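You operate a simulated robot arm through the tools that you are given. There is no shell and no other tool. Be economical: measure what you need, move in short steps, check, and stop when the job is done.

Carry out the task below with a simulated robot arm. There is one attempt and no reset: what you move stays moved.

TASK
Stop the drip at the column flange and restart the pump.
Fine: pump off, all three hand nuts half tight, then all three tight.

Only the result counts: the job must be done as asked and must still hold three seconds after the hand-in. Knocking over, shifting, dropping, spilling or breaking anything else fails it.

THE ROBOT
A 6-joint arm with a two-finger parallel gripper, fixed in place. Base frame: the origin is at the foot of the arm, x ahead of it, y to its left, z up; the work surface is at about z = 190. Units: mm, degrees, N and s.
With the tool pointing down near the work surface it reaches from about 320 to 480 mm from the base axis. Its first joint turns from -166.0 to 166.0 degrees. Payload 3.91 kg.
The tool frame sits at the grasp point between the pads (the TCP): z along the fingers, y along the line on which they close. The tips reach 30 mm beyond it. The gripper opens to 110 mm. The fingers are 20 mm wide and 10 mm thick; the gripper's body (48 by 112 mm) begins 55 mm behind the TCP.
Orientation is that of the tool frame in the base frame, as a unit quaternion [x, y, z, w]. With the fingers straight down and closing along the base's y, the tool's x points along the base's -x, its y along +y and its z along -z.

THE INTERFACE
- The arm moves only by the tool play_rows. Its argument "deltas" is a list of rows, each a list of 7 numbers: the opening in per cent of the stroke, from 0 (shut) to 100 (fully open), then the shift along the base's x, y, z in mm, then the turn, a rotation vector about the base's x, y, z in degrees. In form: [[fingers, dx, dy, dz, ax, ay, az], ...]. A call has 1 to 8 rows; each row shifts and turns the commanded pose from where the row before left it. A row lasts 0.2 s, in which the tool goes at most 50 mm and 8.6 degrees; a call with a longer step from one row to the next is refused whole, and so is a gripper value outside its range. A pose out of reach is approached as far as the arm can. The call stops where the force on the tool passes 70 N (or 10 N more than at its start, if that is more) or the arm is blocked; 0.2 s more then pass. Each finger travels about 45 mm/s and halts on what it meets, pressing with about 44 N; the grip force reading is that of the motor and also rises with nothing between the fingers. The clock runs only during rows and for 0.2 s after the last one: add rows that do not move to give the fingers time. It gives the time, the measured TCP pose, the force on the tool (base axes), the opening and the grip force at its end, in the units of the frame above (readings bear some noise), with the torque about the TCP (base axes, N m) and any sound that the robot's microphone picked up.
- Cameras (640 x 400 px; columns grow to the right, rows downward): "scene" is fixed at [215.3, -501.7, 1622.3]; the picture's right is [0.96, -0.26, 0.00], its down [-0.14, -0.53, -0.84] and it looks along [0.22, 0.81, -0.55] (base axes); focal length 311 px, centre (320, 200). "wrist" rides on the gripper at [77, 7, -115] in the tool frame; the picture's right is [-0.09, 1.00, 0.00], its down [-0.80, -0.07, -0.59] and it looks along [-0.59, -0.05, 0.80] (tool axes); focal length 270 px, centre (320, 200). There is no depth. A picture from a camera that has moved, and an enlarged one, comes with that camera's place and axes in the base frame and with its lens. The place of the scene camera against the robot may be out by one fixed shift of up to 18 mm in any direction.
- capture(camera): a new picture of that camera. No time passes.
- lift_body(by): slides the trunk up (or, below 0, down) by that many mm; the arm rides with it, the base frame stays. It gives what a move gives, with no picture.
- close_up(camera, box): a new picture of the part [left, top, right, bottom] of that camera's present view, enlarged. No time passes.
- close_job(): hands the job in; it is judged then, once.

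Go step by step. Nothing tells you positions but the pictures and the camera data: compare them with the known pose of the tool, close in by small moves and look again before you grip or let go. The budget is 120 turns and 84 pictures, counting those below and the enlarged ones. Unless the task says otherwise, let go and move clear before handing in, and close with one line.

The tools are called after "Call:" as name(argument=value, ...) on one line, values as JSON. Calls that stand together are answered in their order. play_rows: Moves the arm, as the interface text tells. Its arguments: {"type":"object","properties":{"deltas":{"type":"array"}},"required":["deltas"]} The other tools are called the same way: lift_body (by) slides the trunk up or down; capture (camera) takes a picture; close_up (camera, box) takes an enlarged picture of a part of a camera's view; close_job () hands the job in.

At the start:

```text
t: 0.0
tcp_pos: [254.6, 524.1, 1170.1]
tcp_rot: [-0.001, 1.0, 0.0, 0.0]
contact_force: [-0.4, -0.4, -0.1]
ft_torque: [0.0, -0.01, 0.0]
opening: 110.1
finger_force: 0.1
trunk travel left (down, up): [-525.0, 85.0]
```

scene: 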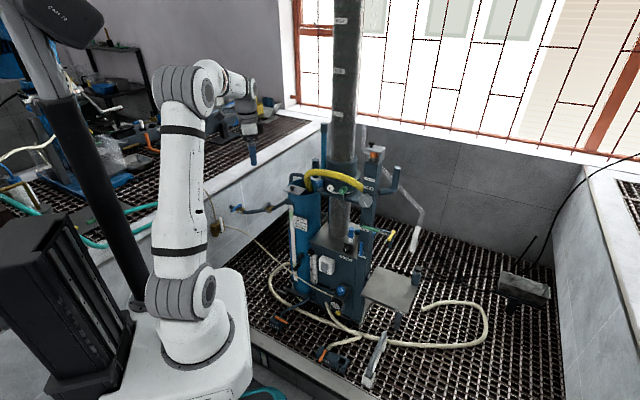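
wrist: 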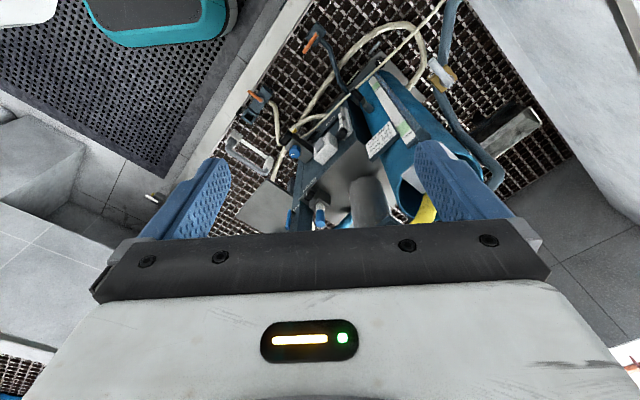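

I see a column rig on a grating ahead-left of the arm. I'll enlarge the scene view to find the flange, the hand nuts, the pump switch and the drip.

Call:
close_up(camera="scene", box=[270, 130, 430, 230])

Call:
close_up(camera="scene", box=[250, 220, 442, 340])

Call:
close_up(camera="wrist", box=[210, 20, 530, 240])

```text
4.00 times, centred on (350, 180) of scene
camera zoom: at [215.3, -501.7, 1622.3], right [0.96, -0.26, 0.0], down [-0.14, -0.53, -0.84], along [0.22, 0.81, -0.55], focal length 1243 px, centre (200, 280)
```

zoom: 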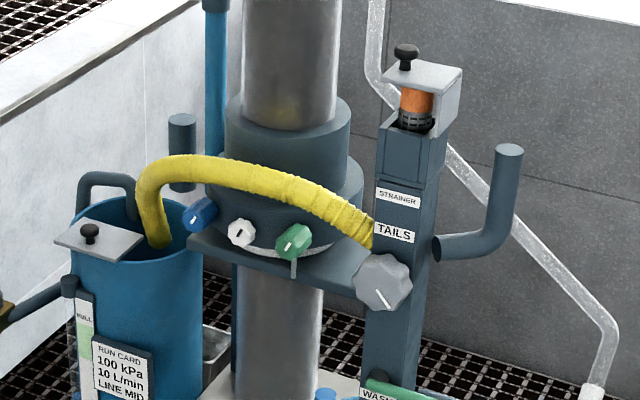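

```text
3.33 times, centred on (346, 280) of scene
camera zoom: at [215.3, -501.7, 1622.3], right [0.96, -0.26, 0.0], down [-0.14, -0.53, -0.84], along [0.22, 0.81, -0.55], focal length 1036 px, centre (233, -67)
```

zoom: 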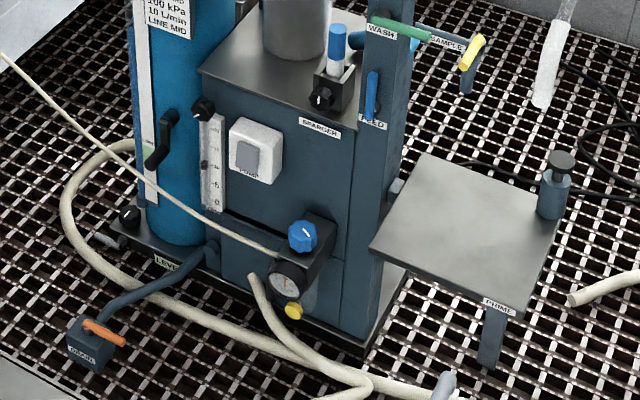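

```text
1.82 times, centred on (370, 130) of wrist
camera zoom: at [178.2, 532.0, 1285.0], right [0.09, 1.0, 0.0], down [0.8, -0.07, 0.59], along [0.59, -0.05, -0.8], focal length 491 px, centre (229, 327)
```

zoom: 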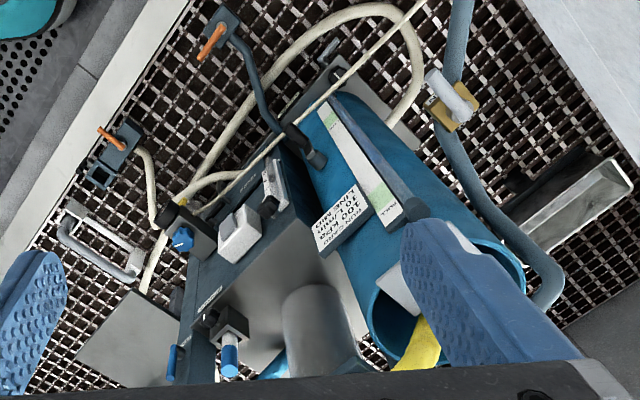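

The flange ring sits at about (616, 640, 910), with coloured knobs on its front. I'll zoom in further to read them, and also the pump and gauge.

Call:
close_up(camera="scene", box=[310, 170, 380, 214])

Call:
close_up(camera="scene", box=[300, 245, 364, 325])

```text
9.09 times, centred on (345, 192) of scene
camera zoom: at [215.3, -501.7, 1622.3], right [0.96, -0.26, 0.0], down [-0.14, -0.53, -0.84], along [0.22, 0.81, -0.55], focal length 2824 px, centre (93, 273)
```

zoom: 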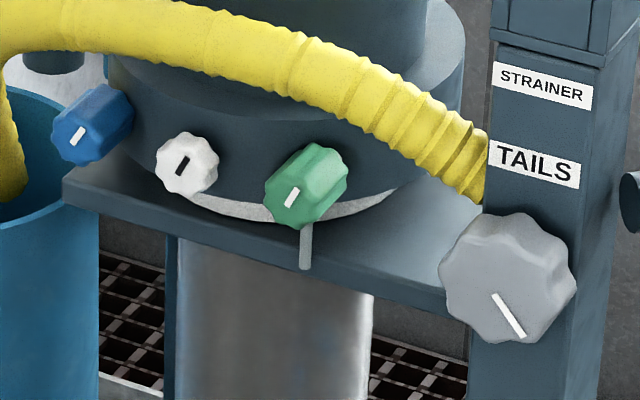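

```text
5.00 times, centred on (332, 285) of scene
camera zoom: at [215.3, -501.7, 1622.3], right [0.96, -0.26, 0.0], down [-0.14, -0.53, -0.84], along [0.22, 0.81, -0.55], focal length 1553 px, centre (260, -225)
```

zoom: 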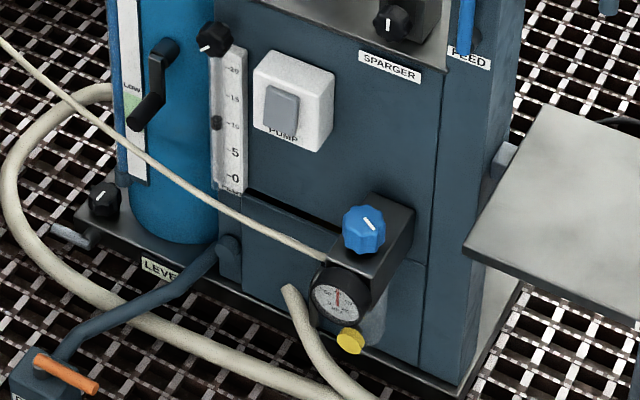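

The three hand nuts are blue, white and green on the ring, and the pump rocker is on the front panel. The rig faces the robot at about 45°. I'll pull the tool in front of it and pitch it towards horizontal.

Call:
play_rows(deltas=[[100, 15, -20, 0, 0, 0, 8.5], [100, 15, -20, 0, 0, 0, 8.5], [100, 15, -20, 0, 0, 0, 8.5], [100, 15, -20, 0, 0, 0, 8.5], [100, 15, -20, 0, 0, 0, 8.5], [100, 5, -20, 0, 0, 0, 2.5], [100, 0, 0, 0, 6, -6, 0], [100, 0, 0, 0, 6, -6, 0]])

Call:
play_rows(deltas=[[100, 0, 0, -10, 6, -6, 0], [100, 0, 0, -10, 6, -6, 0], [100, 0, 0, -10, 6, -6, 0], [100, 0, 0, -10, 6, -6, 0], [100, 0, 0, -10, 6, -6, 0], [100, 0, 0, -10, 6, -6, 0], [100, 0, 0, -10, 6, -6, 0], [100, 0, 0, -10, 6, -6, 0]])

Call:
capture(camera="wrist")

Call:
capture(camera="scene")

```text
t: 1.8
tcp_pos: [333.5, 402.9, 1169.1]
tcp_rot: [-0.38, 0.913, 0.057, 0.137]
contact_force: [0.2, -0.2, -0.3]
ft_torque: [0.01, -0.04, 0.04]
opening: 110.1
finger_force: 0.0
trunk travel left (down, up): [-525.0, 85.0]
```

```text
t: 3.6
tcp_pos: [324.4, 411.0, 1105.6]
tcp_rot: [-0.288, 0.682, 0.248, 0.625]
contact_force: [0.7, 0.7, 0.1]
ft_torque: [0.01, 0.01, 0.01]
opening: 110.1
finger_force: 0.0
out of reach, approached as far as the arm can: row 8
trunk travel left (down, up): [-525.0, 85.0]
```

```text
76 pictures are left
camera wrist: at [235.0, 331.1, 1041.2], right [-0.69, 0.72, 0.07], down [-0.33, -0.4, 0.86], along [0.64, 0.57, 0.51], focal length 270 px, centre (320, 200)
```

wrist: 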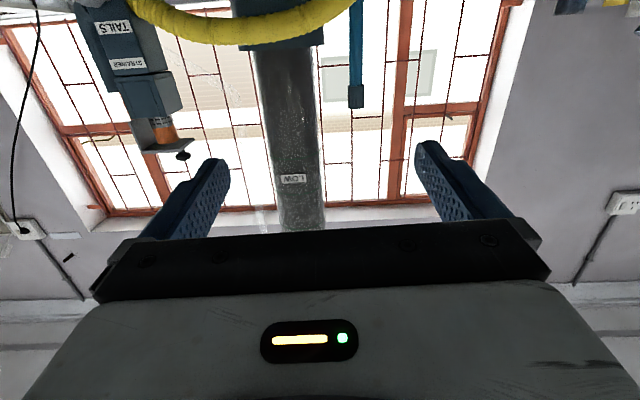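

```text
75 pictures are left
```

scene: 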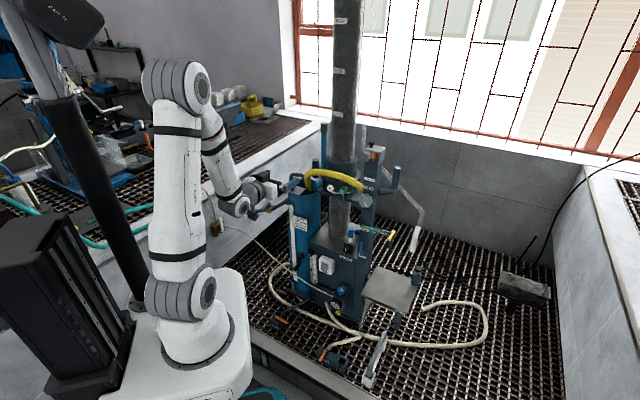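

The view works, and it's upside down because the camera sits under the tool. I'll lower the trunk to bring the tool to nut height and look again.

Call:
lift_body(by=-200)

Call:
capture(camera="wrist")

```text
t: 5.8
tcp_pos: [324.7, 411.5, 906.1]
tcp_rot: [-0.287, 0.682, 0.247, 0.625]
contact_force: [1.8, 0.0, 0.4]
ft_torque: [0.0, 0.02, 0.04]
opening: 110.1
finger_force: 0.1
trunk travel left (down, up): [-325.0, 285.0]
```

```text
74 pictures are left
camera wrist: at [235.3, 330.8, 841.8], right [-0.69, 0.72, 0.07], down [-0.33, -0.4, 0.86], along [0.64, 0.57, 0.51], focal length 270 px, centre (320, 200)
```

wrist: 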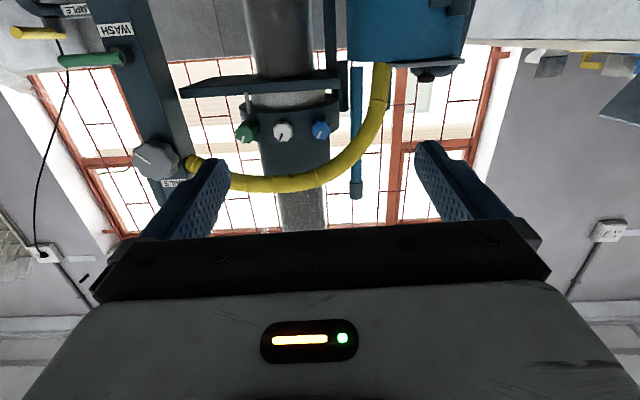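

The nuts are about 54 mm apart at roughly blue (501,578), white (543,546) and green (580,510), z≈947. The pump comes first, so I'll lower to panel height and look.

Call:
lift_body(by=-310)

Call:
play_rows(deltas=[[50, 0, 0, 0, 3.9, -3.9, 0], [0, 0, 0, 0, 0, 0, 0], [0, 0, 0, 0, 0, 0, 0], [0, 0, 0, 0, 0, 0, 0], [0, 0, 0, 0, 0, 0, 0], [0, 0, 0, 0, 0, 0, 0]])

Call:
capture(camera="wrist")

```text
t: 8.8
tcp_pos: [324.5, 411.0, 596.3]
tcp_rot: [-0.287, 0.683, 0.246, 0.625]
contact_force: [0.0, 0.6, -0.6]
ft_torque: [0.0, -0.02, 0.03]
opening: 110.1
finger_force: 0.0
trunk travel left (down, up): [-15.0, 595.0]
```

```text
t: 10.2
tcp_pos: [321.4, 414.3, 607.5]
tcp_rot: [-0.277, 0.652, 0.255, 0.658]
contact_force: [-0.5, -0.4, 0.3]
ft_torque: [0.01, -0.01, -0.02]
opening: 0.0
finger_force: 12.4
out of reach, approached as far as the arm can: row 1
trunk travel left (down, up): [-15.0, 595.0]
```

```text
73 pictures are left
camera wrist: at [235.9, 338.4, 530.4], right [-0.7, 0.72, 0.06], down [-0.39, -0.44, 0.81], along [0.6, 0.54, 0.59], focal length 270 px, centre (320, 200)
```

wrist: 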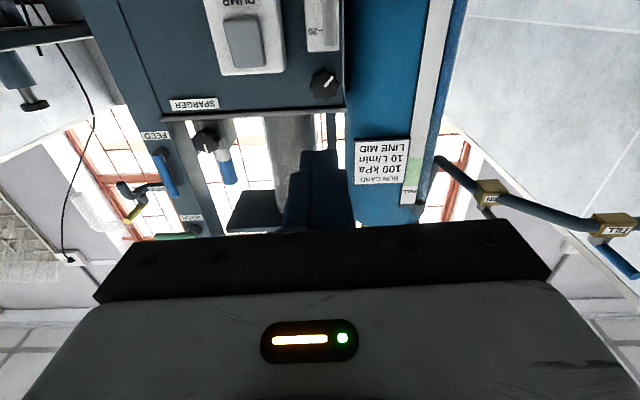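

Call:
close_up(camera="wrist", box=[200, 0, 344, 90])

Call:
close_up(camera="scene", box=[300, 245, 348, 285])

```text
4.44 times, centred on (272, 45) of wrist
camera zoom: at [235.9, 338.4, 530.4], right [-0.7, 0.72, 0.06], down [-0.39, -0.44, 0.81], along [0.6, 0.54, 0.59], focal length 1201 px, centre (533, 889)
```

zoom: 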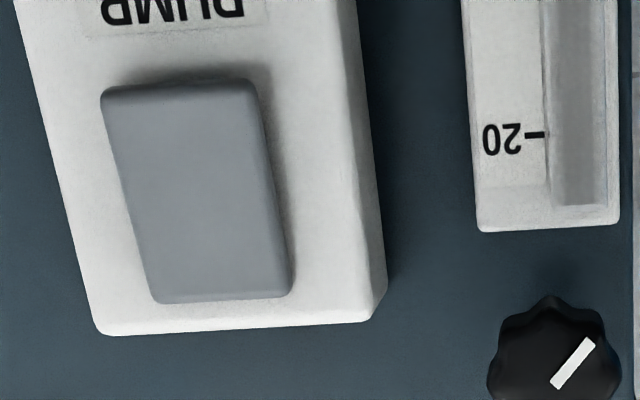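

```text
10.00 times, centred on (324, 265) of scene
camera zoom: at [215.3, -501.7, 1622.3], right [0.96, -0.26, 0.0], down [-0.14, -0.53, -0.84], along [0.22, 0.81, -0.55], focal length 3107 px, centre (280, -450)
```

zoom: 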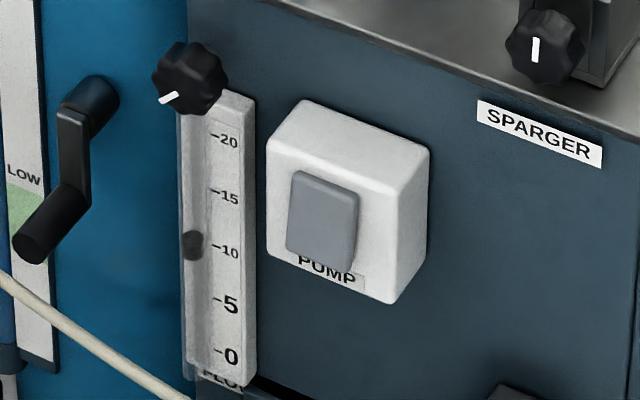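

The rocker is pressed in at the top (ON), with its lower half proud at about (509,498,560). I'll close in with shut fingers, stop short of it, and look.

Call:
play_rows(deltas=[[0, 25, -1, -10, 0, 0, 0], [0, 25, -1, -10, 0, 0, 0], [0, 25, -1, -10, 0, 0, 0], [0, 25, -1, -10, 0, 0, 0], [0, 15, 10, 0, 0, 0, 0]])

Call:
capture(camera="wrist")

Call:
close_up(camera="scene", box=[270, 230, 366, 290])

```text
t: 11.4
tcp_pos: [400.1, 460.6, 609.0]
tcp_rot: [-0.275, 0.652, 0.255, 0.659]
contact_force: [-0.3, -0.6, -0.3]
ft_torque: [0.01, 0.02, 0.02]
opening: 0.0
finger_force: 37.5
out of reach, approached as far as the arm can: row 1, 2, 3, 4, 5
trunk travel left (down, up): [-15.0, 595.0]
```

```text
70 pictures are left
camera wrist: at [314.0, 385.9, 533.9], right [-0.69, 0.72, 0.06], down [-0.39, -0.45, 0.8], along [0.6, 0.53, 0.59], focal length 270 px, centre (320, 200)
```

wrist: 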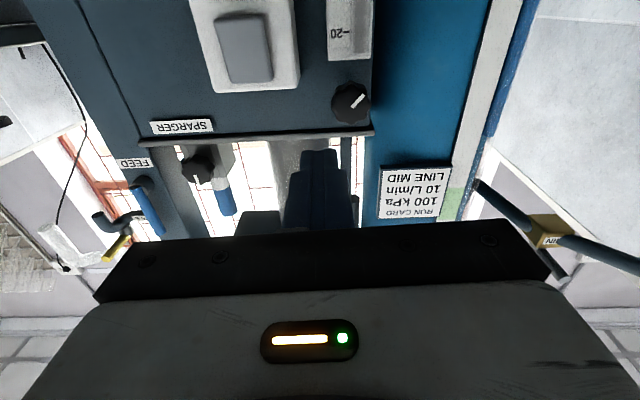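

```text
6.67 times, centred on (318, 260) of scene
camera zoom: at [215.3, -501.7, 1622.3], right [0.96, -0.26, 0.0], down [-0.14, -0.53, -0.84], along [0.22, 0.81, -0.55], focal length 2071 px, centre (333, -200)
```

zoom: 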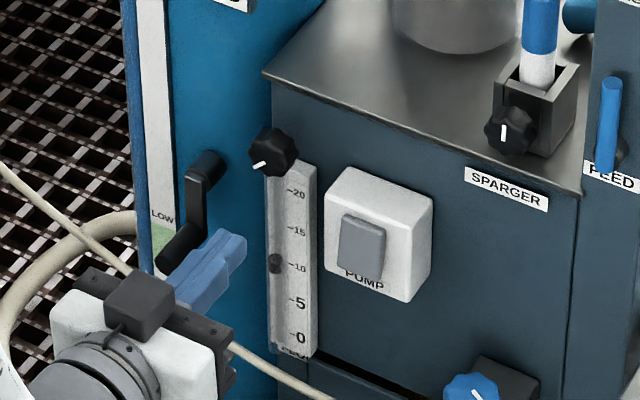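

The arm can't hold a level tool this low, so I'll pitch it about 34° down. That also keeps it above the cable as it approaches the rocker.

Call:
play_rows(deltas=[[0, -5, -5, 20, -6, 6, 0], [0, -5, -5, 20, -6, 6, 0], [0, -5, -5, 10, -6, 6, 0], [0, 0, 0, 0, -6, 6, 0], [0, 0, 0, 0, 0, 0, 0]])

Call:
capture(camera="wrist")

Call:
close_up(camera="scene", box=[270, 230, 366, 290])

```text
t: 12.7
tcp_pos: [384.1, 446.3, 661.2]
tcp_rot: [-0.344, 0.813, 0.172, 0.438]
contact_force: [0.5, 0.4, 0.7]
ft_torque: [-0.02, 0.01, 0.02]
opening: 0.0
finger_force: 37.8
trunk travel left (down, up): [-15.0, 595.0]
```

```text
68 pictures are left
camera wrist: at [282.5, 354.1, 662.2], right [-0.67, 0.74, 0.05], down [0.0, -0.07, 1.0], along [0.74, 0.67, 0.04], focal length 270 px, centre (320, 200)
```

wrist: 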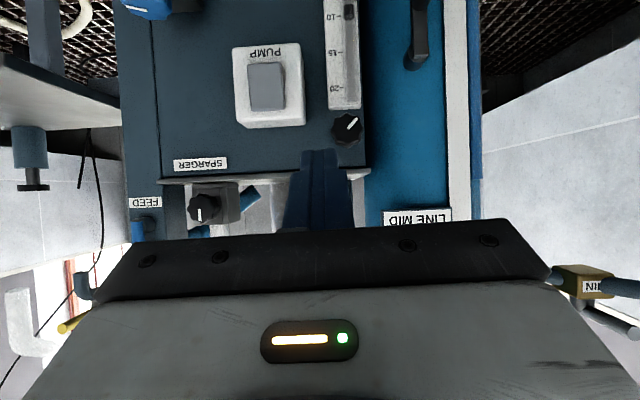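

```text
6.67 times, centred on (318, 260) of scene
camera zoom: at [215.3, -501.7, 1622.3], right [0.96, -0.26, 0.0], down [-0.14, -0.53, -0.84], along [0.22, 0.81, -0.55], focal length 2071 px, centre (333, -200)
```

zoom: 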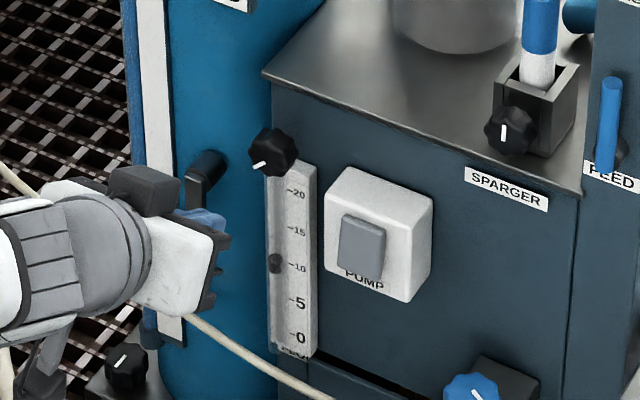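

Two wrist views agree on the rocker centre at (516, 501.5, 557.6). I'll move in front of its lower half.

Call:
play_rows(deltas=[[0, 19, -19, -10, 0, 0, 0], [0, 19, -19, -20, 0, 0, 0], [0, 0, 0, -40, 0, 0, 0], [0, 12, 12, -39, 0, 0, 0], [0, 30, 30, 0, 0, 0, 0], [0, 0, 0, 0, 0, 0, 0]])

Call:
capture(camera="wrist")

Call:
close_up(camera="scene", box=[270, 230, 366, 290])

```text
t: 14.1
tcp_pos: [460.7, 454.3, 556.4]
tcp_rot: [-0.344, 0.813, 0.169, 0.437]
contact_force: [0.5, 0.1, 0.4]
ft_torque: [0.01, -0.01, 0.01]
opening: 0.0
finger_force: 37.6
out of reach, approached as far as the arm can: row 4
trunk travel left (down, up): [-15.0, 595.0]
```

```text
66 pictures are left
camera wrist: at [358.4, 363.7, 556.7], right [-0.67, 0.74, 0.05], down [0.0, -0.06, 1.0], along [0.74, 0.67, 0.04], focal length 270 px, centre (320, 200)
```

wrist: 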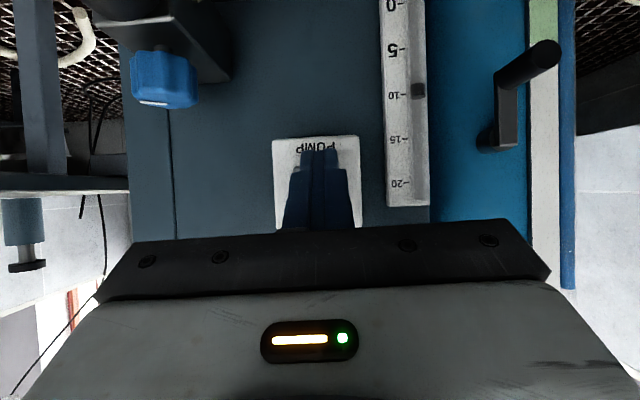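

```text
6.67 times, centred on (318, 260) of scene
camera zoom: at [215.3, -501.7, 1622.3], right [0.96, -0.26, 0.0], down [-0.14, -0.53, -0.84], along [0.22, 0.81, -0.55], focal length 2071 px, centre (333, -200)
```

zoom: 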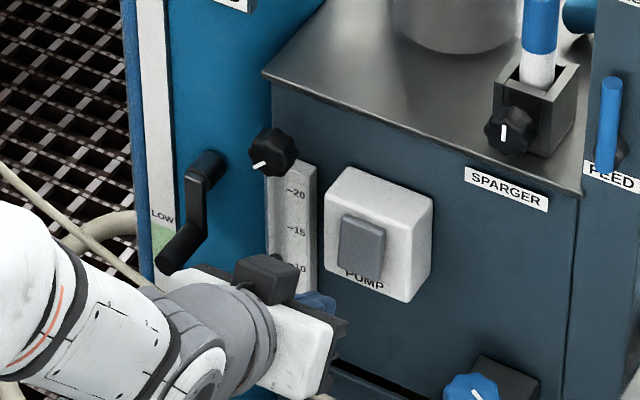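

Lined up; nudging sideways and down slightly, then pressing forward in short steps.

Call:
play_rows(deltas=[[0, 4, -4, -5, 0, 0, 0], [0, 12, 12, 0, 0, 0, 0], [0, 12, 12, 0, 0, 0, 0], [0, 4, 4, 0, 0, 0, 0], [0, 4, 4, 0, 0, 0, 0], [0, 4, 4, 0, 0, 0, 0]])

Call:
close_up(camera="scene", box=[270, 230, 366, 290])

```text
t: 15.3
tcp_pos: [492.0, 482.7, 542.9]
tcp_rot: [-0.345, 0.817, 0.166, 0.431]
contact_force: [0.4, -0.3, -0.9]
ft_torque: [0.03, -0.02, -0.04]
opening: 0.0
finger_force: 37.5
out of reach, approached as far as the arm can: row 1
trunk travel left (down, up): [-15.0, 595.0]
stopped in row 6: the force on the tool passed its limit at 80 N (the readings are from after the stop); the commanded pose is now the measured one
```

```text
6.67 times, centred on (318, 260) of scene
camera zoom: at [215.3, -501.7, 1622.3], right [0.96, -0.26, 0.0], down [-0.14, -0.53, -0.84], along [0.22, 0.81, -0.55], focal length 2071 px, centre (333, -200)
```

zoom: 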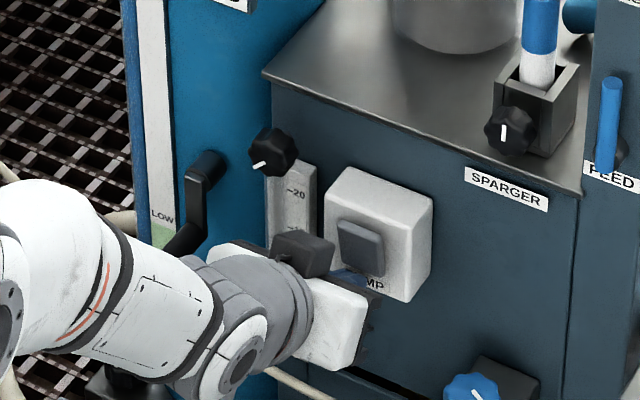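

The rocker appears to have flipped. Backing off and checking the flow float.

Call:
play_rows(deltas=[[0, -15, -15, 0, 0, 0, 0], [0, -25, -25, 5, 0, 0, 0], [0, -25, -25, 30, 0, 0, 0], [0, -25, -10, 35, 0, 0, 0], [50, -15, 0, 0, 0, 0, 0]])

Call:
close_up(camera="scene", box=[270, 230, 366, 290])

Call:
capture(camera="wrist")

```text
t: 16.5
tcp_pos: [385.2, 407.2, 615.0]
tcp_rot: [-0.345, 0.817, 0.166, 0.431]
contact_force: [0.0, -0.1, -0.7]
ft_torque: [0.01, -0.03, 0.01]
opening: 32.3
finger_force: 0.1
trunk travel left (down, up): [-15.0, 595.0]
```

```text
6.67 times, centred on (318, 260) of scene
camera zoom: at [215.3, -501.7, 1622.3], right [0.96, -0.26, 0.0], down [-0.14, -0.53, -0.84], along [0.22, 0.81, -0.55], focal length 2071 px, centre (333, -200)
```

zoom: 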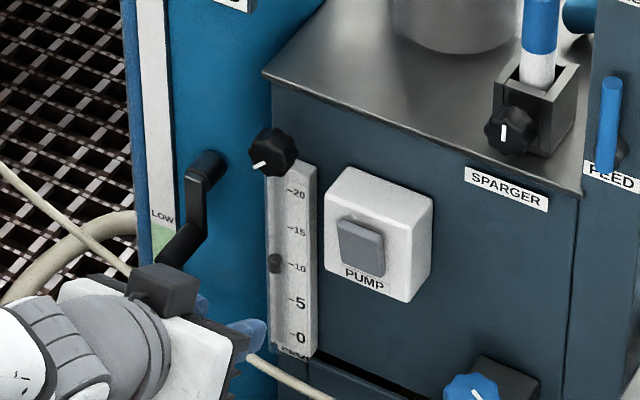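

```text
62 pictures are left
camera wrist: at [283.4, 315.1, 617.3], right [-0.67, 0.74, 0.05], down [0.01, -0.05, 1.0], along [0.74, 0.67, 0.03], focal length 270 px, centre (320, 200)
```

wrist: 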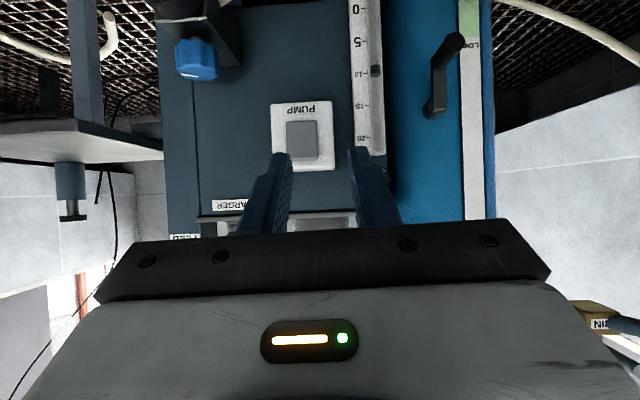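

Call:
play_rows(deltas=[[50, 0, 0, 0, 0, 0, 0], [50, 0, 0, 0, 0, 0, 0], [50, 0, 0, 0, 0, 0, 0], [50, 0, 0, 0, 0, 0, 0], [50, 0, 0, 0, 0, 0, 0], [50, 0, 0, 0, 0, 0, 0]])

Call:
close_up(camera="scene", box=[300, 245, 364, 325])

Call:
close_up(camera="scene", box=[310, 170, 380, 214])

```text
t: 17.9
tcp_pos: [385.0, 406.7, 614.1]
tcp_rot: [-0.344, 0.817, 0.166, 0.432]
contact_force: [-0.3, -0.7, -0.2]
ft_torque: [0.01, -0.01, 0.01]
opening: 55.0
finger_force: 0.1
trunk travel left (down, up): [-15.0, 595.0]
```

```text
5.00 times, centred on (332, 285) of scene
camera zoom: at [215.3, -501.7, 1622.3], right [0.96, -0.26, 0.0], down [-0.14, -0.53, -0.84], along [0.22, 0.81, -0.55], focal length 1553 px, centre (260, -225)
```

zoom: 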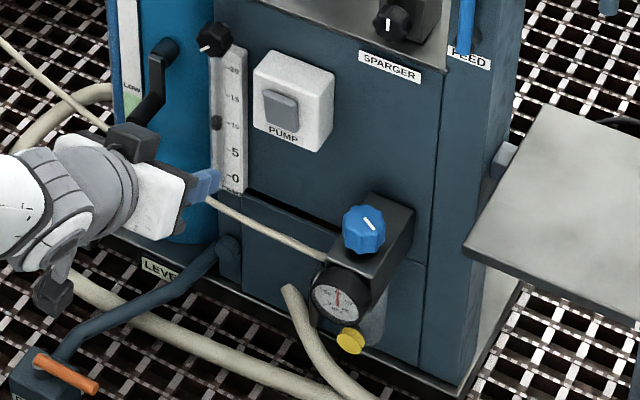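

```text
9.09 times, centred on (345, 192) of scene
camera zoom: at [215.3, -501.7, 1622.3], right [0.96, -0.26, 0.0], down [-0.14, -0.53, -0.84], along [0.22, 0.81, -0.55], focal length 2824 px, centre (93, 273)
```

zoom: 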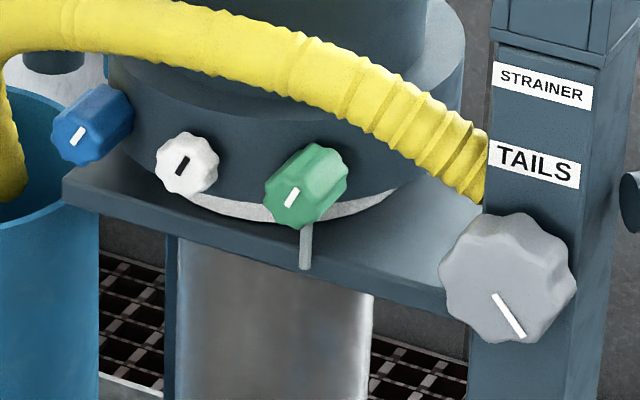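

The float is the gas rotameter, and the rocker has clearly flipped to off. Now I'll go up to nut height and level the tool.

Call:
lift_body(by=320)

Call:
play_rows(deltas=[[60, 10, 10, 0, 6, -6, 0], [60, 10, 10, 0, 6, -6, 0], [60, 10, 10, 0, 6, -6, 0], [60, 5, 5, 0, 6, -6, 0], [60, 0, 0, 0, 0, 0, 0]])

Call:
capture(camera="wrist")

Call:
close_up(camera="scene", box=[270, 150, 398, 230])

```text
t: 21.0
tcp_pos: [385.5, 406.6, 934.7]
tcp_rot: [-0.345, 0.817, 0.167, 0.432]
contact_force: [0.7, 0.5, 0.8]
ft_torque: [0.03, -0.02, 0.02]
opening: 54.7
finger_force: 0.0
trunk travel left (down, up): [-335.0, 275.0]
```

```text
t: 22.2
tcp_pos: [400.8, 456.1, 936.8]
tcp_rot: [-0.273, 0.658, 0.254, 0.654]
contact_force: [-1.0, 0.2, -0.2]
ft_torque: [0.02, -0.03, -0.05]
opening: 65.9
finger_force: 0.1
out of reach, approached as far as the arm can: row 3, 4
trunk travel left (down, up): [-335.0, 275.0]
```

```text
59 pictures are left
camera wrist: at [314.2, 381.2, 861.5], right [-0.69, 0.72, 0.07], down [-0.38, -0.44, 0.81], along [0.61, 0.53, 0.58], focal length 270 px, centre (320, 200)
```

wrist: 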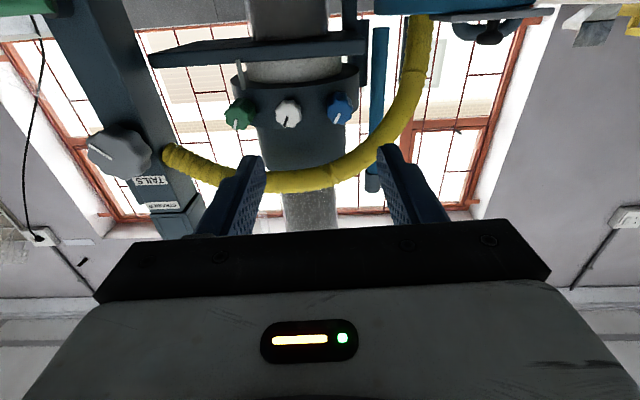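

```text
5.00 times, centred on (334, 190) of scene
camera zoom: at [215.3, -501.7, 1622.3], right [0.96, -0.26, 0.0], down [-0.14, -0.53, -0.84], along [0.22, 0.81, -0.55], focal length 1553 px, centre (250, 250)
```

zoom: 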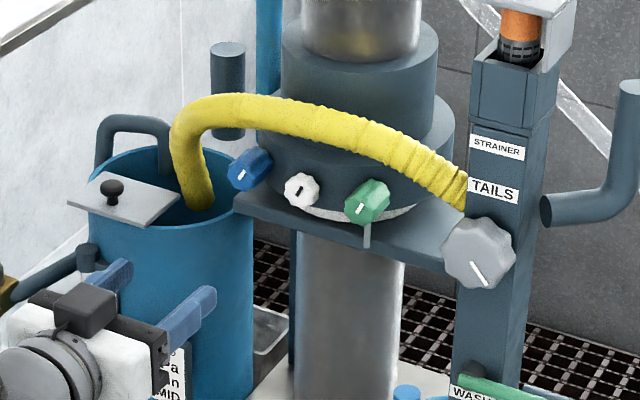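

Call:
close_up(camera="wrist", box=[210, 50, 370, 150])

```text
4.00 times, centred on (290, 100) of wrist
camera zoom: at [314.2, 381.2, 861.5], right [-0.69, 0.72, 0.07], down [-0.38, -0.44, 0.81], along [0.61, 0.53, 0.58], focal length 1081 px, centre (440, 600)
```

zoom: 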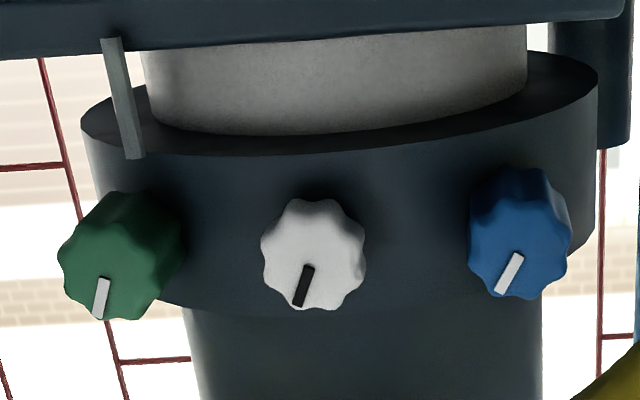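

Nut faces triangulate to d≈767 along the 45° axis, z≈950, at lateral offsets -56 (blue), -2 (white) and +53 (green). The hose is far enough above and behind the gripper body. I'll pre-position in front of white, the central one, to refine alignment.

Call:
play_rows(deltas=[[42, 23, 8, 4, 0, 0, 0.6], [42, 23, 8, 4, 0, 0, 0], [42, 23, 8, 3, 0, 0, 0], [42, 23, 8, 2, 0, 0, 0], [42, 0, 0, 0, 0, 0, 0]])

Call:
capture(camera="wrist")

Call:
close_up(camera="scene", box=[290, 160, 370, 210])

```text
t: 23.4
tcp_pos: [446.2, 520.1, 951.2]
tcp_rot: [-0.274, 0.658, 0.255, 0.653]
contact_force: [-0.4, 0.1, 0.0]
ft_torque: [0.03, 0.01, 0.01]
opening: 46.3
finger_force: 0.0
out of reach, approached as far as the arm can: row 1, 2, 3, 4
trunk travel left (down, up): [-335.0, 275.0]
```

```text
56 pictures are left
camera wrist: at [359.9, 444.7, 876.4], right [-0.69, 0.72, 0.07], down [-0.38, -0.44, 0.81], along [0.61, 0.54, 0.58], focal length 270 px, centre (320, 200)
```

wrist: 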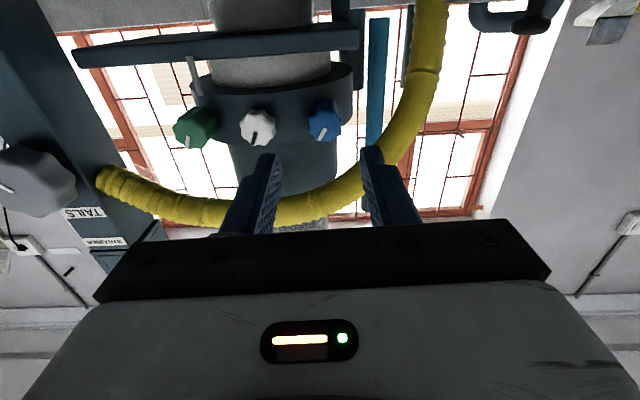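

```text
8.00 times, centred on (330, 185) of scene
camera zoom: at [215.3, -501.7, 1622.3], right [0.96, -0.26, 0.0], down [-0.14, -0.53, -0.84], along [0.22, 0.81, -0.55], focal length 2485 px, centre (240, 320)
```

zoom: 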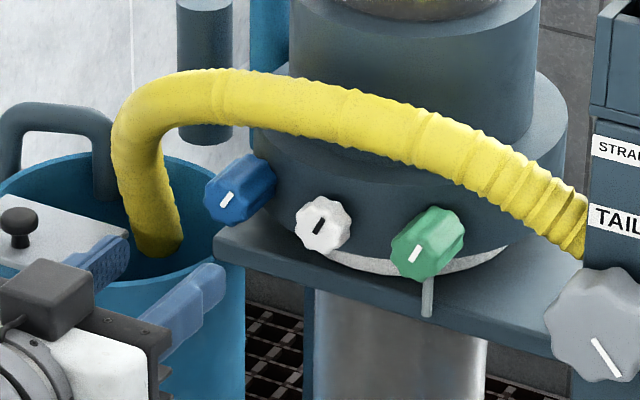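

The level tool is at a wrist limit here. I'll back off, lower the trunk and reach upwards instead, to ease the wrist bend.

Call:
play_rows(deltas=[[42, -30, -35, 0, 0, 0, 0], [42, -25, -35, 0, 0, 0, 0], [42, -15, -35, 0, -4, 4, 0]])

Call:
lift_body(by=-170)

Call:
play_rows(deltas=[[42, 10, 0, 40, 0, 0, 0], [42, 10, 0, 40, 0, 0, 0], [42, 15, 0, 40, 0, 0, 0], [42, 15, 5, 40, 0, 0, 0], [42, 15, 10, 10, 4, -4, 0], [42, 0, 0, 0, 0, 0, 0]])

```text
t: 24.2
tcp_pos: [374.5, 414.6, 951.1]
tcp_rot: [-0.29, 0.688, 0.245, 0.618]
contact_force: [-0.2, 0.8, -1.0]
ft_torque: [0.01, -0.02, -0.02]
opening: 46.2
finger_force: 0.0
trunk travel left (down, up): [-335.0, 275.0]
```

```text
t: 26.1
tcp_pos: [375.3, 415.2, 780.8]
tcp_rot: [-0.29, 0.688, 0.245, 0.618]
contact_force: [-0.4, 0.0, 0.1]
ft_torque: [0.03, 0.0, 0.0]
opening: 45.9
finger_force: 0.0
trunk travel left (down, up): [-165.0, 445.0]
```

```text
t: 27.6
tcp_pos: [429.0, 437.6, 955.4]
tcp_rot: [-0.274, 0.659, 0.255, 0.653]
contact_force: [0.2, -0.4, -0.3]
ft_torque: [-0.01, 0.03, -0.02]
opening: 46.2
finger_force: 0.0
out of reach, approached as far as the arm can: row 5
trunk travel left (down, up): [-165.0, 445.0]
```

Call:
play_rows(deltas=[[42, 20, 17, -2, 0, 0, 0], [42, 20, 17, -2, 0, 0, 0], [42, 17, 17, -1, 0, 0, 0.8], [42, 0, 0, 0, 0, 0, 0]])

Call:
capture(camera="wrist")

```text
t: 28.6
tcp_pos: [473.9, 500.8, 955.3]
tcp_rot: [-0.278, 0.658, 0.258, 0.651]
contact_force: [-0.6, 0.2, 0.2]
ft_torque: [-0.01, 0.0, 0.0]
opening: 46.1
finger_force: 0.0
out of reach, approached as far as the arm can: row 1, 2, 3
trunk travel left (down, up): [-165.0, 445.0]
```

```text
54 pictures are left
camera wrist: at [387.0, 423.9, 879.7], right [-0.7, 0.71, 0.07], down [-0.37, -0.44, 0.81], along [0.61, 0.54, 0.58], focal length 270 px, centre (320, 200)
```

wrist: 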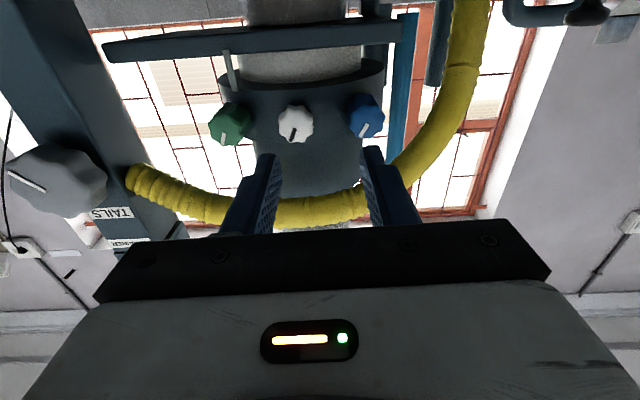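

Lateral reach still saturates. I'll test whether rolling the tool about its axis frees it, which would mean a wrist-roll limit.

Call:
play_rows(deltas=[[42, 0, 0, 0, -6, -6, 0], [42, 0, 0, 0, -6, -6, 0], [42, 0, 0, 0, -6, -6, 0], [42, 6, -6, 0, 0, 0, 0], [42, 6, -6, 0, 0, 0, 0], [42, 0, 0, 0, 0, 0, 0]])

```text
t: 29.9
tcp_pos: [477.7, 496.0, 959.1]
tcp_rot: [-0.414, 0.582, 0.107, 0.692]
contact_force: [-0.5, 0.6, 0.6]
ft_torque: [0.0, 0.03, 0.01]
opening: 46.0
finger_force: 0.0
out of reach, approached as far as the arm can: row 4, 5
trunk travel left (down, up): [-165.0, 445.0]
```

Call:
play_rows(deltas=[[42, 0, 0, 0, 0, 0, -8], [42, 6, -6, -2, 0, 0, 0], [42, 6, -6, -2, 0, 0, 0], [42, 0, 0, 0, 0, 0, 0]])

Call:
capture(camera="scene")

```text
t: 30.9
tcp_pos: [489.0, 484.2, 954.2]
tcp_rot: [-0.375, 0.607, 0.061, 0.698]
contact_force: [0.4, -0.1, -0.5]
ft_torque: [0.02, -0.01, 0.02]
opening: 46.4
finger_force: 0.1
trunk travel left (down, up): [-165.0, 445.0]
```

```text
53 pictures are left
```

scene: 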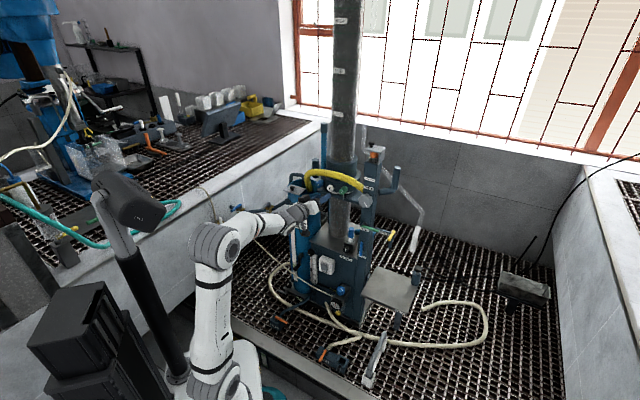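

Turning the yaw slightly frees it, so it's a bend limit, and more reach from below should help. I'll back off, drop the trunk another 150 and come up again.

Call:
play_rows(deltas=[[42, -35, -35, 0, 0, 0, 0], [42, -30, -30, 0, 0, 0, 0]])

Call:
lift_body(by=-150)

Call:
play_rows(deltas=[[42, 0, 0, 48, 0, 0, 0], [42, 0, 0, 48, 0, 0, 0], [42, 10, 10, 48, 0, 0, 0], [42, 10, 10, 0, 0, 0, 2], [42, 10, 10, 0, 0, 0, 2], [42, 10, 10, 0, 0, 0, 2], [42, 10, 10, 0, 0, 0, 2], [42, 15, 15, 0, 0, 0, 0]])

```text
t: 31.6
tcp_pos: [423.1, 419.3, 955.0]
tcp_rot: [-0.375, 0.606, 0.061, 0.698]
contact_force: [-0.1, 0.1, -0.4]
ft_torque: [0.04, -0.02, 0.01]
opening: 46.0
finger_force: 0.2
trunk travel left (down, up): [-165.0, 445.0]
```

```text
t: 33.3
tcp_pos: [423.7, 419.8, 805.8]
tcp_rot: [-0.375, 0.606, 0.062, 0.699]
contact_force: [-0.7, -0.5, -0.1]
ft_torque: [0.0, 0.0, -0.01]
opening: 46.1
finger_force: 0.1
trunk travel left (down, up): [-15.0, 595.0]
```

```text
t: 35.1
tcp_pos: [488.5, 482.0, 949.0]
tcp_rot: [-0.416, 0.579, 0.109, 0.693]
contact_force: [0.0, -0.2, 0.9]
ft_torque: [0.0, 0.03, 0.01]
opening: 46.3
finger_force: 0.2
trunk travel left (down, up): [-15.0, 595.0]
```

That works: yaw 45° holds with no limit. Moving sideways to stand in front of green, the farthest one.

Call:
play_rows(deltas=[[42, 12, -12, 0, 0, 0, 0], [42, 12, -12, 0, 0, 0, 0], [42, 11, -11, 0, 0, 0, 0], [42, 7, 7, 0, 0, 0, 0]])

Call:
capture(camera="wrist")

Call:
close_up(camera="scene", box=[290, 160, 370, 210])

```text
t: 36.1
tcp_pos: [515.8, 472.6, 956.9]
tcp_rot: [-0.414, 0.581, 0.107, 0.692]
contact_force: [-0.1, 0.1, 0.7]
ft_torque: [-0.03, 0.01, 0.02]
opening: 46.5
finger_force: 0.1
out of reach, approached as far as the arm can: row 2, 3
trunk travel left (down, up): [-15.0, 595.0]
```

```text
52 pictures are left
camera wrist: at [454.0, 372.0, 886.9], right [-0.65, 0.66, -0.37], down [-0.62, -0.19, 0.76], along [0.43, 0.73, 0.54], focal length 270 px, centre (320, 200)
```

wrist: 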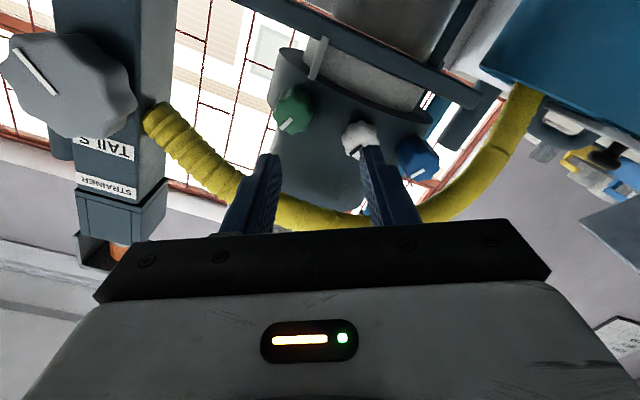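

```text
8.00 times, centred on (330, 185) of scene
camera zoom: at [215.3, -501.7, 1622.3], right [0.96, -0.26, 0.0], down [-0.14, -0.53, -0.84], along [0.22, 0.81, -0.55], focal length 2485 px, centre (240, 320)
```

zoom: 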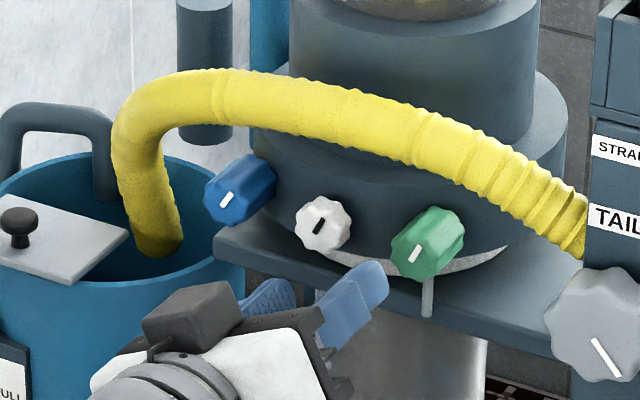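

With a lateral baseline, faces refine to d≈780, z≈951, at offsets +57, +0.6 and -56. I'll start with white to learn how the nuts turn: roll the tool back to about -60° and line up.

Call:
play_rows(deltas=[[42, -10, 10, 0, -6, -6, 0], [42, -10, 10, -2, -6, -6, 0], [42, -1, 1, -2, -6, -6, 0], [42, 0, 0, -2, -6, -6, 0], [42, 7, 7, 0, 0, 0, 0], [42, 0, 0, 0, 0, 0, 0]])

Call:
capture(camera="wrist")

Call:
close_up(camera="scene", box=[290, 160, 370, 210])

```text
t: 37.5
tcp_pos: [503.5, 499.9, 949.9]
tcp_rot: [-0.564, 0.433, -0.101, 0.696]
contact_force: [0.3, -0.8, -0.2]
ft_torque: [-0.02, 0.02, -0.01]
opening: 46.3
finger_force: 0.1
trunk travel left (down, up): [-15.0, 595.0]
```

```text
50 pictures are left
camera wrist: at [465.7, 375.0, 908.4], right [-0.4, 0.4, -0.83], down [-0.89, 0.06, 0.46], along [0.24, 0.92, 0.33], focal length 270 px, centre (320, 200)
```

wrist: 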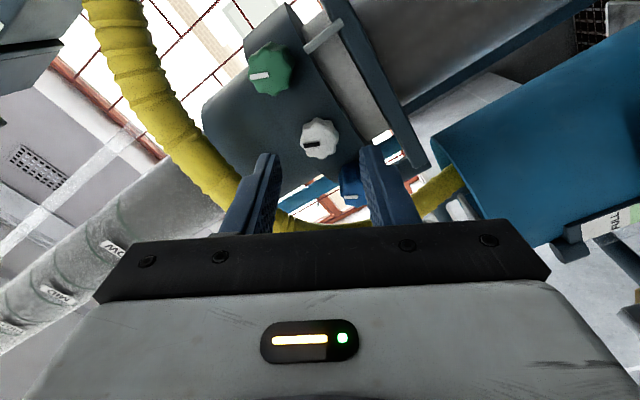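

```text
8.00 times, centred on (330, 185) of scene
camera zoom: at [215.3, -501.7, 1622.3], right [0.96, -0.26, 0.0], down [-0.14, -0.53, -0.84], along [0.22, 0.81, -0.55], focal length 2485 px, centre (240, 320)
```

zoom: 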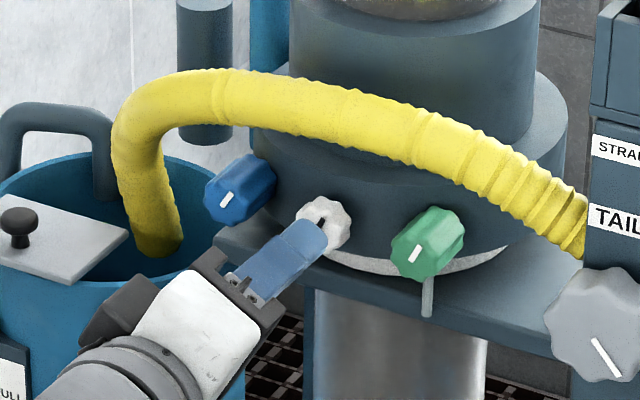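

White is at (553, 553, 953), a small offset from the tool axis. Correcting it and advancing over the nut.

Call:
play_rows(deltas=[[42, -2, 2, 3, 0, 0, 0], [42, 14, 14, 0, 0, 0, 0], [42, 12, 12, 0, 0, 0, 0], [42, 6, 6, 0, 0, 0, 0], [42, 4, 4, 0, 0, 0, 0], [42, 0, 0, 0, 0, 0, 0]])

Call:
capture(camera="wrist")

Call:
close_up(camera="scene", box=[300, 165, 364, 205])

```text
t: 38.9
tcp_pos: [536.2, 538.4, 955.2]
tcp_rot: [-0.563, 0.433, -0.1, 0.696]
contact_force: [1.3, 0.6, -0.5]
ft_torque: [-0.02, -0.04, 0.0]
opening: 46.0
finger_force: 0.2
trunk travel left (down, up): [-15.0, 595.0]
```

```text
48 pictures are left
camera wrist: at [498.9, 413.7, 912.0], right [-0.4, 0.4, -0.82], down [-0.88, 0.06, 0.46], along [0.24, 0.91, 0.33], focal length 270 px, centre (320, 200)
```

wrist: 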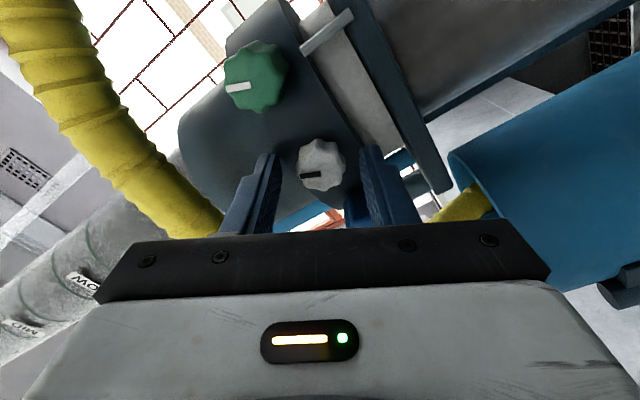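

```text
10.00 times, centred on (332, 185) of scene
camera zoom: at [215.3, -501.7, 1622.3], right [0.96, -0.26, 0.0], down [-0.14, -0.53, -0.84], along [0.22, 0.81, -0.55], focal length 3107 px, centre (200, 350)
```

zoom: 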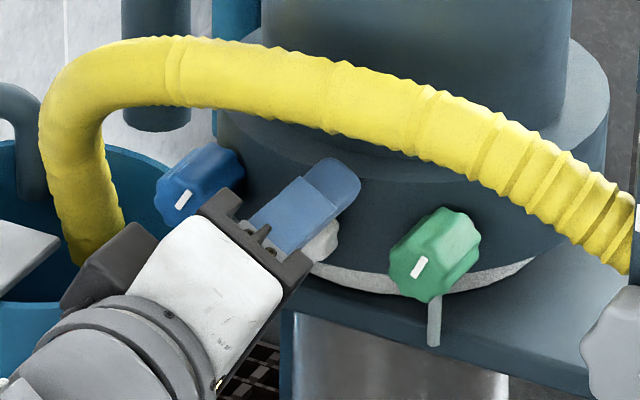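

Centred on white. Gripping, then turning clockwise 8° at a time while watching torque and sound.

Call:
play_rows(deltas=[[0, 0, 0, 0, 0, 0, 0], [0, 0, 0, 0, 0, 0, 0], [0, 0, 0, 0, 0, 0, 0]])

Call:
play_rows(deltas=[[0, 0, 0, 0, 3, 3, 0], [0, 0, 0, 0, 3, 3, 0], [0, 0, 0, 0, 0, 0, 0]])

Call:
close_up(camera="wrist", box=[200, 30, 440, 180])

```text
t: 39.7
tcp_pos: [536.1, 538.4, 954.3]
tcp_rot: [-0.564, 0.434, -0.098, 0.695]
contact_force: [-3.2, -0.7, -2.8]
ft_torque: [0.04, -0.09, -0.02]
opening: 26.7
finger_force: 44.6
trunk travel left (down, up): [-15.0, 595.0]
```

```text
t: 40.5
tcp_pos: [536.3, 538.6, 953.9]
tcp_rot: [-0.53, 0.474, -0.047, 0.701]
contact_force: [4.0, 4.3, 2.2]
ft_torque: [0.04, -0.05, -0.15]
opening: 26.7
finger_force: 45.2
trunk travel left (down, up): [-15.0, 595.0]
```

```text
2.67 times, centred on (320, 105) of wrist
camera zoom: at [493.9, 418.8, 902.9], right [-0.48, 0.48, -0.73], down [-0.83, 0.01, 0.56], along [0.27, 0.88, 0.39], focal length 721 px, centre (320, 453)
```

zoom: 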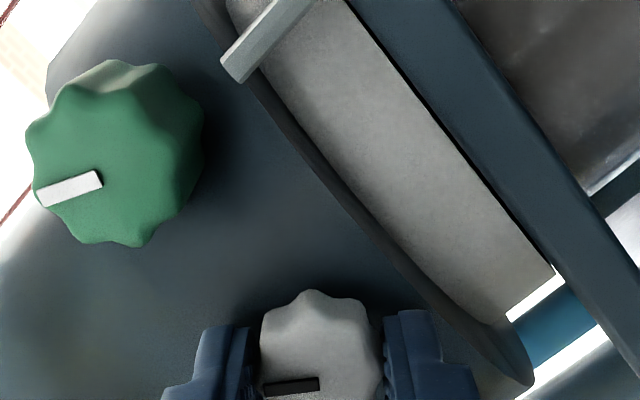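

The nut turns with very little torque. Continuing clockwise in small steps.

Call:
play_rows(deltas=[[0, 0, 0, 0, 4, 4, 0], [0, 0, 0, 0, 4, 4, 0], [0, 0, 0, 0, 4, 4, 0]])

Call:
play_rows(deltas=[[0, 0, 0, 0, 4, 4, 0], [0, 0, 0, 0, 4, 4, 0], [0, 0, 0, 0, 4, 4, 0]])

Call:
close_up(camera="scene", box=[300, 165, 364, 205])

Call:
capture(camera="wrist")

```text
t: 41.3
tcp_pos: [536.3, 538.2, 955.4]
tcp_rot: [-0.457, 0.546, 0.059, 0.699]
contact_force: [4.5, 6.9, 5.5]
ft_torque: [-0.22, 0.17, -0.23]
opening: 26.7
finger_force: 45.0
trunk travel left (down, up): [-15.0, 595.0]
```

```text
t: 42.1
tcp_pos: [538.0, 538.6, 955.3]
tcp_rot: [-0.371, 0.608, 0.161, 0.683]
contact_force: [15.3, 14.2, 15.8]
ft_torque: [0.22, -0.28, -0.14]
opening: 26.9
finger_force: 44.8
trunk travel left (down, up): [-15.0, 595.0]
```

```text
10.00 times, centred on (332, 185) of scene
camera zoom: at [215.3, -501.7, 1622.3], right [0.96, -0.26, 0.0], down [-0.14, -0.53, -0.84], along [0.22, 0.81, -0.55], focal length 3107 px, centre (200, 350)
```

zoom: 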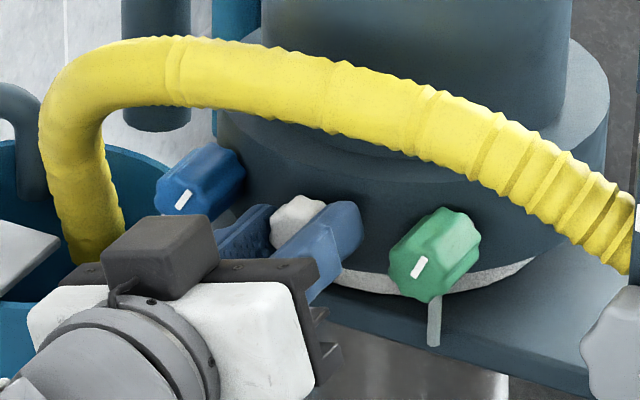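

```text
44 pictures are left
camera wrist: at [467.6, 445.2, 881.1], right [-0.69, 0.69, -0.23], down [-0.54, -0.28, 0.79], along [0.48, 0.67, 0.57], focal length 270 px, centre (320, 200)
```

wrist: 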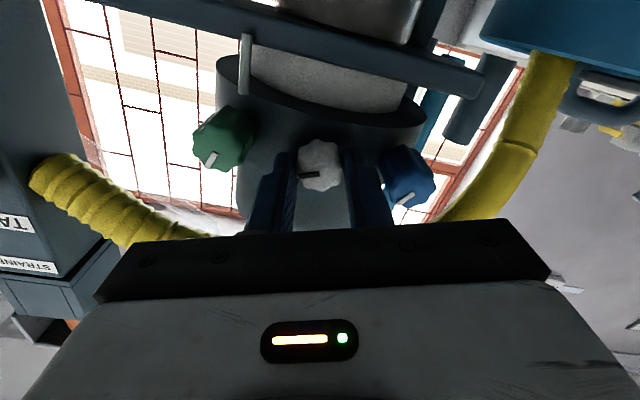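

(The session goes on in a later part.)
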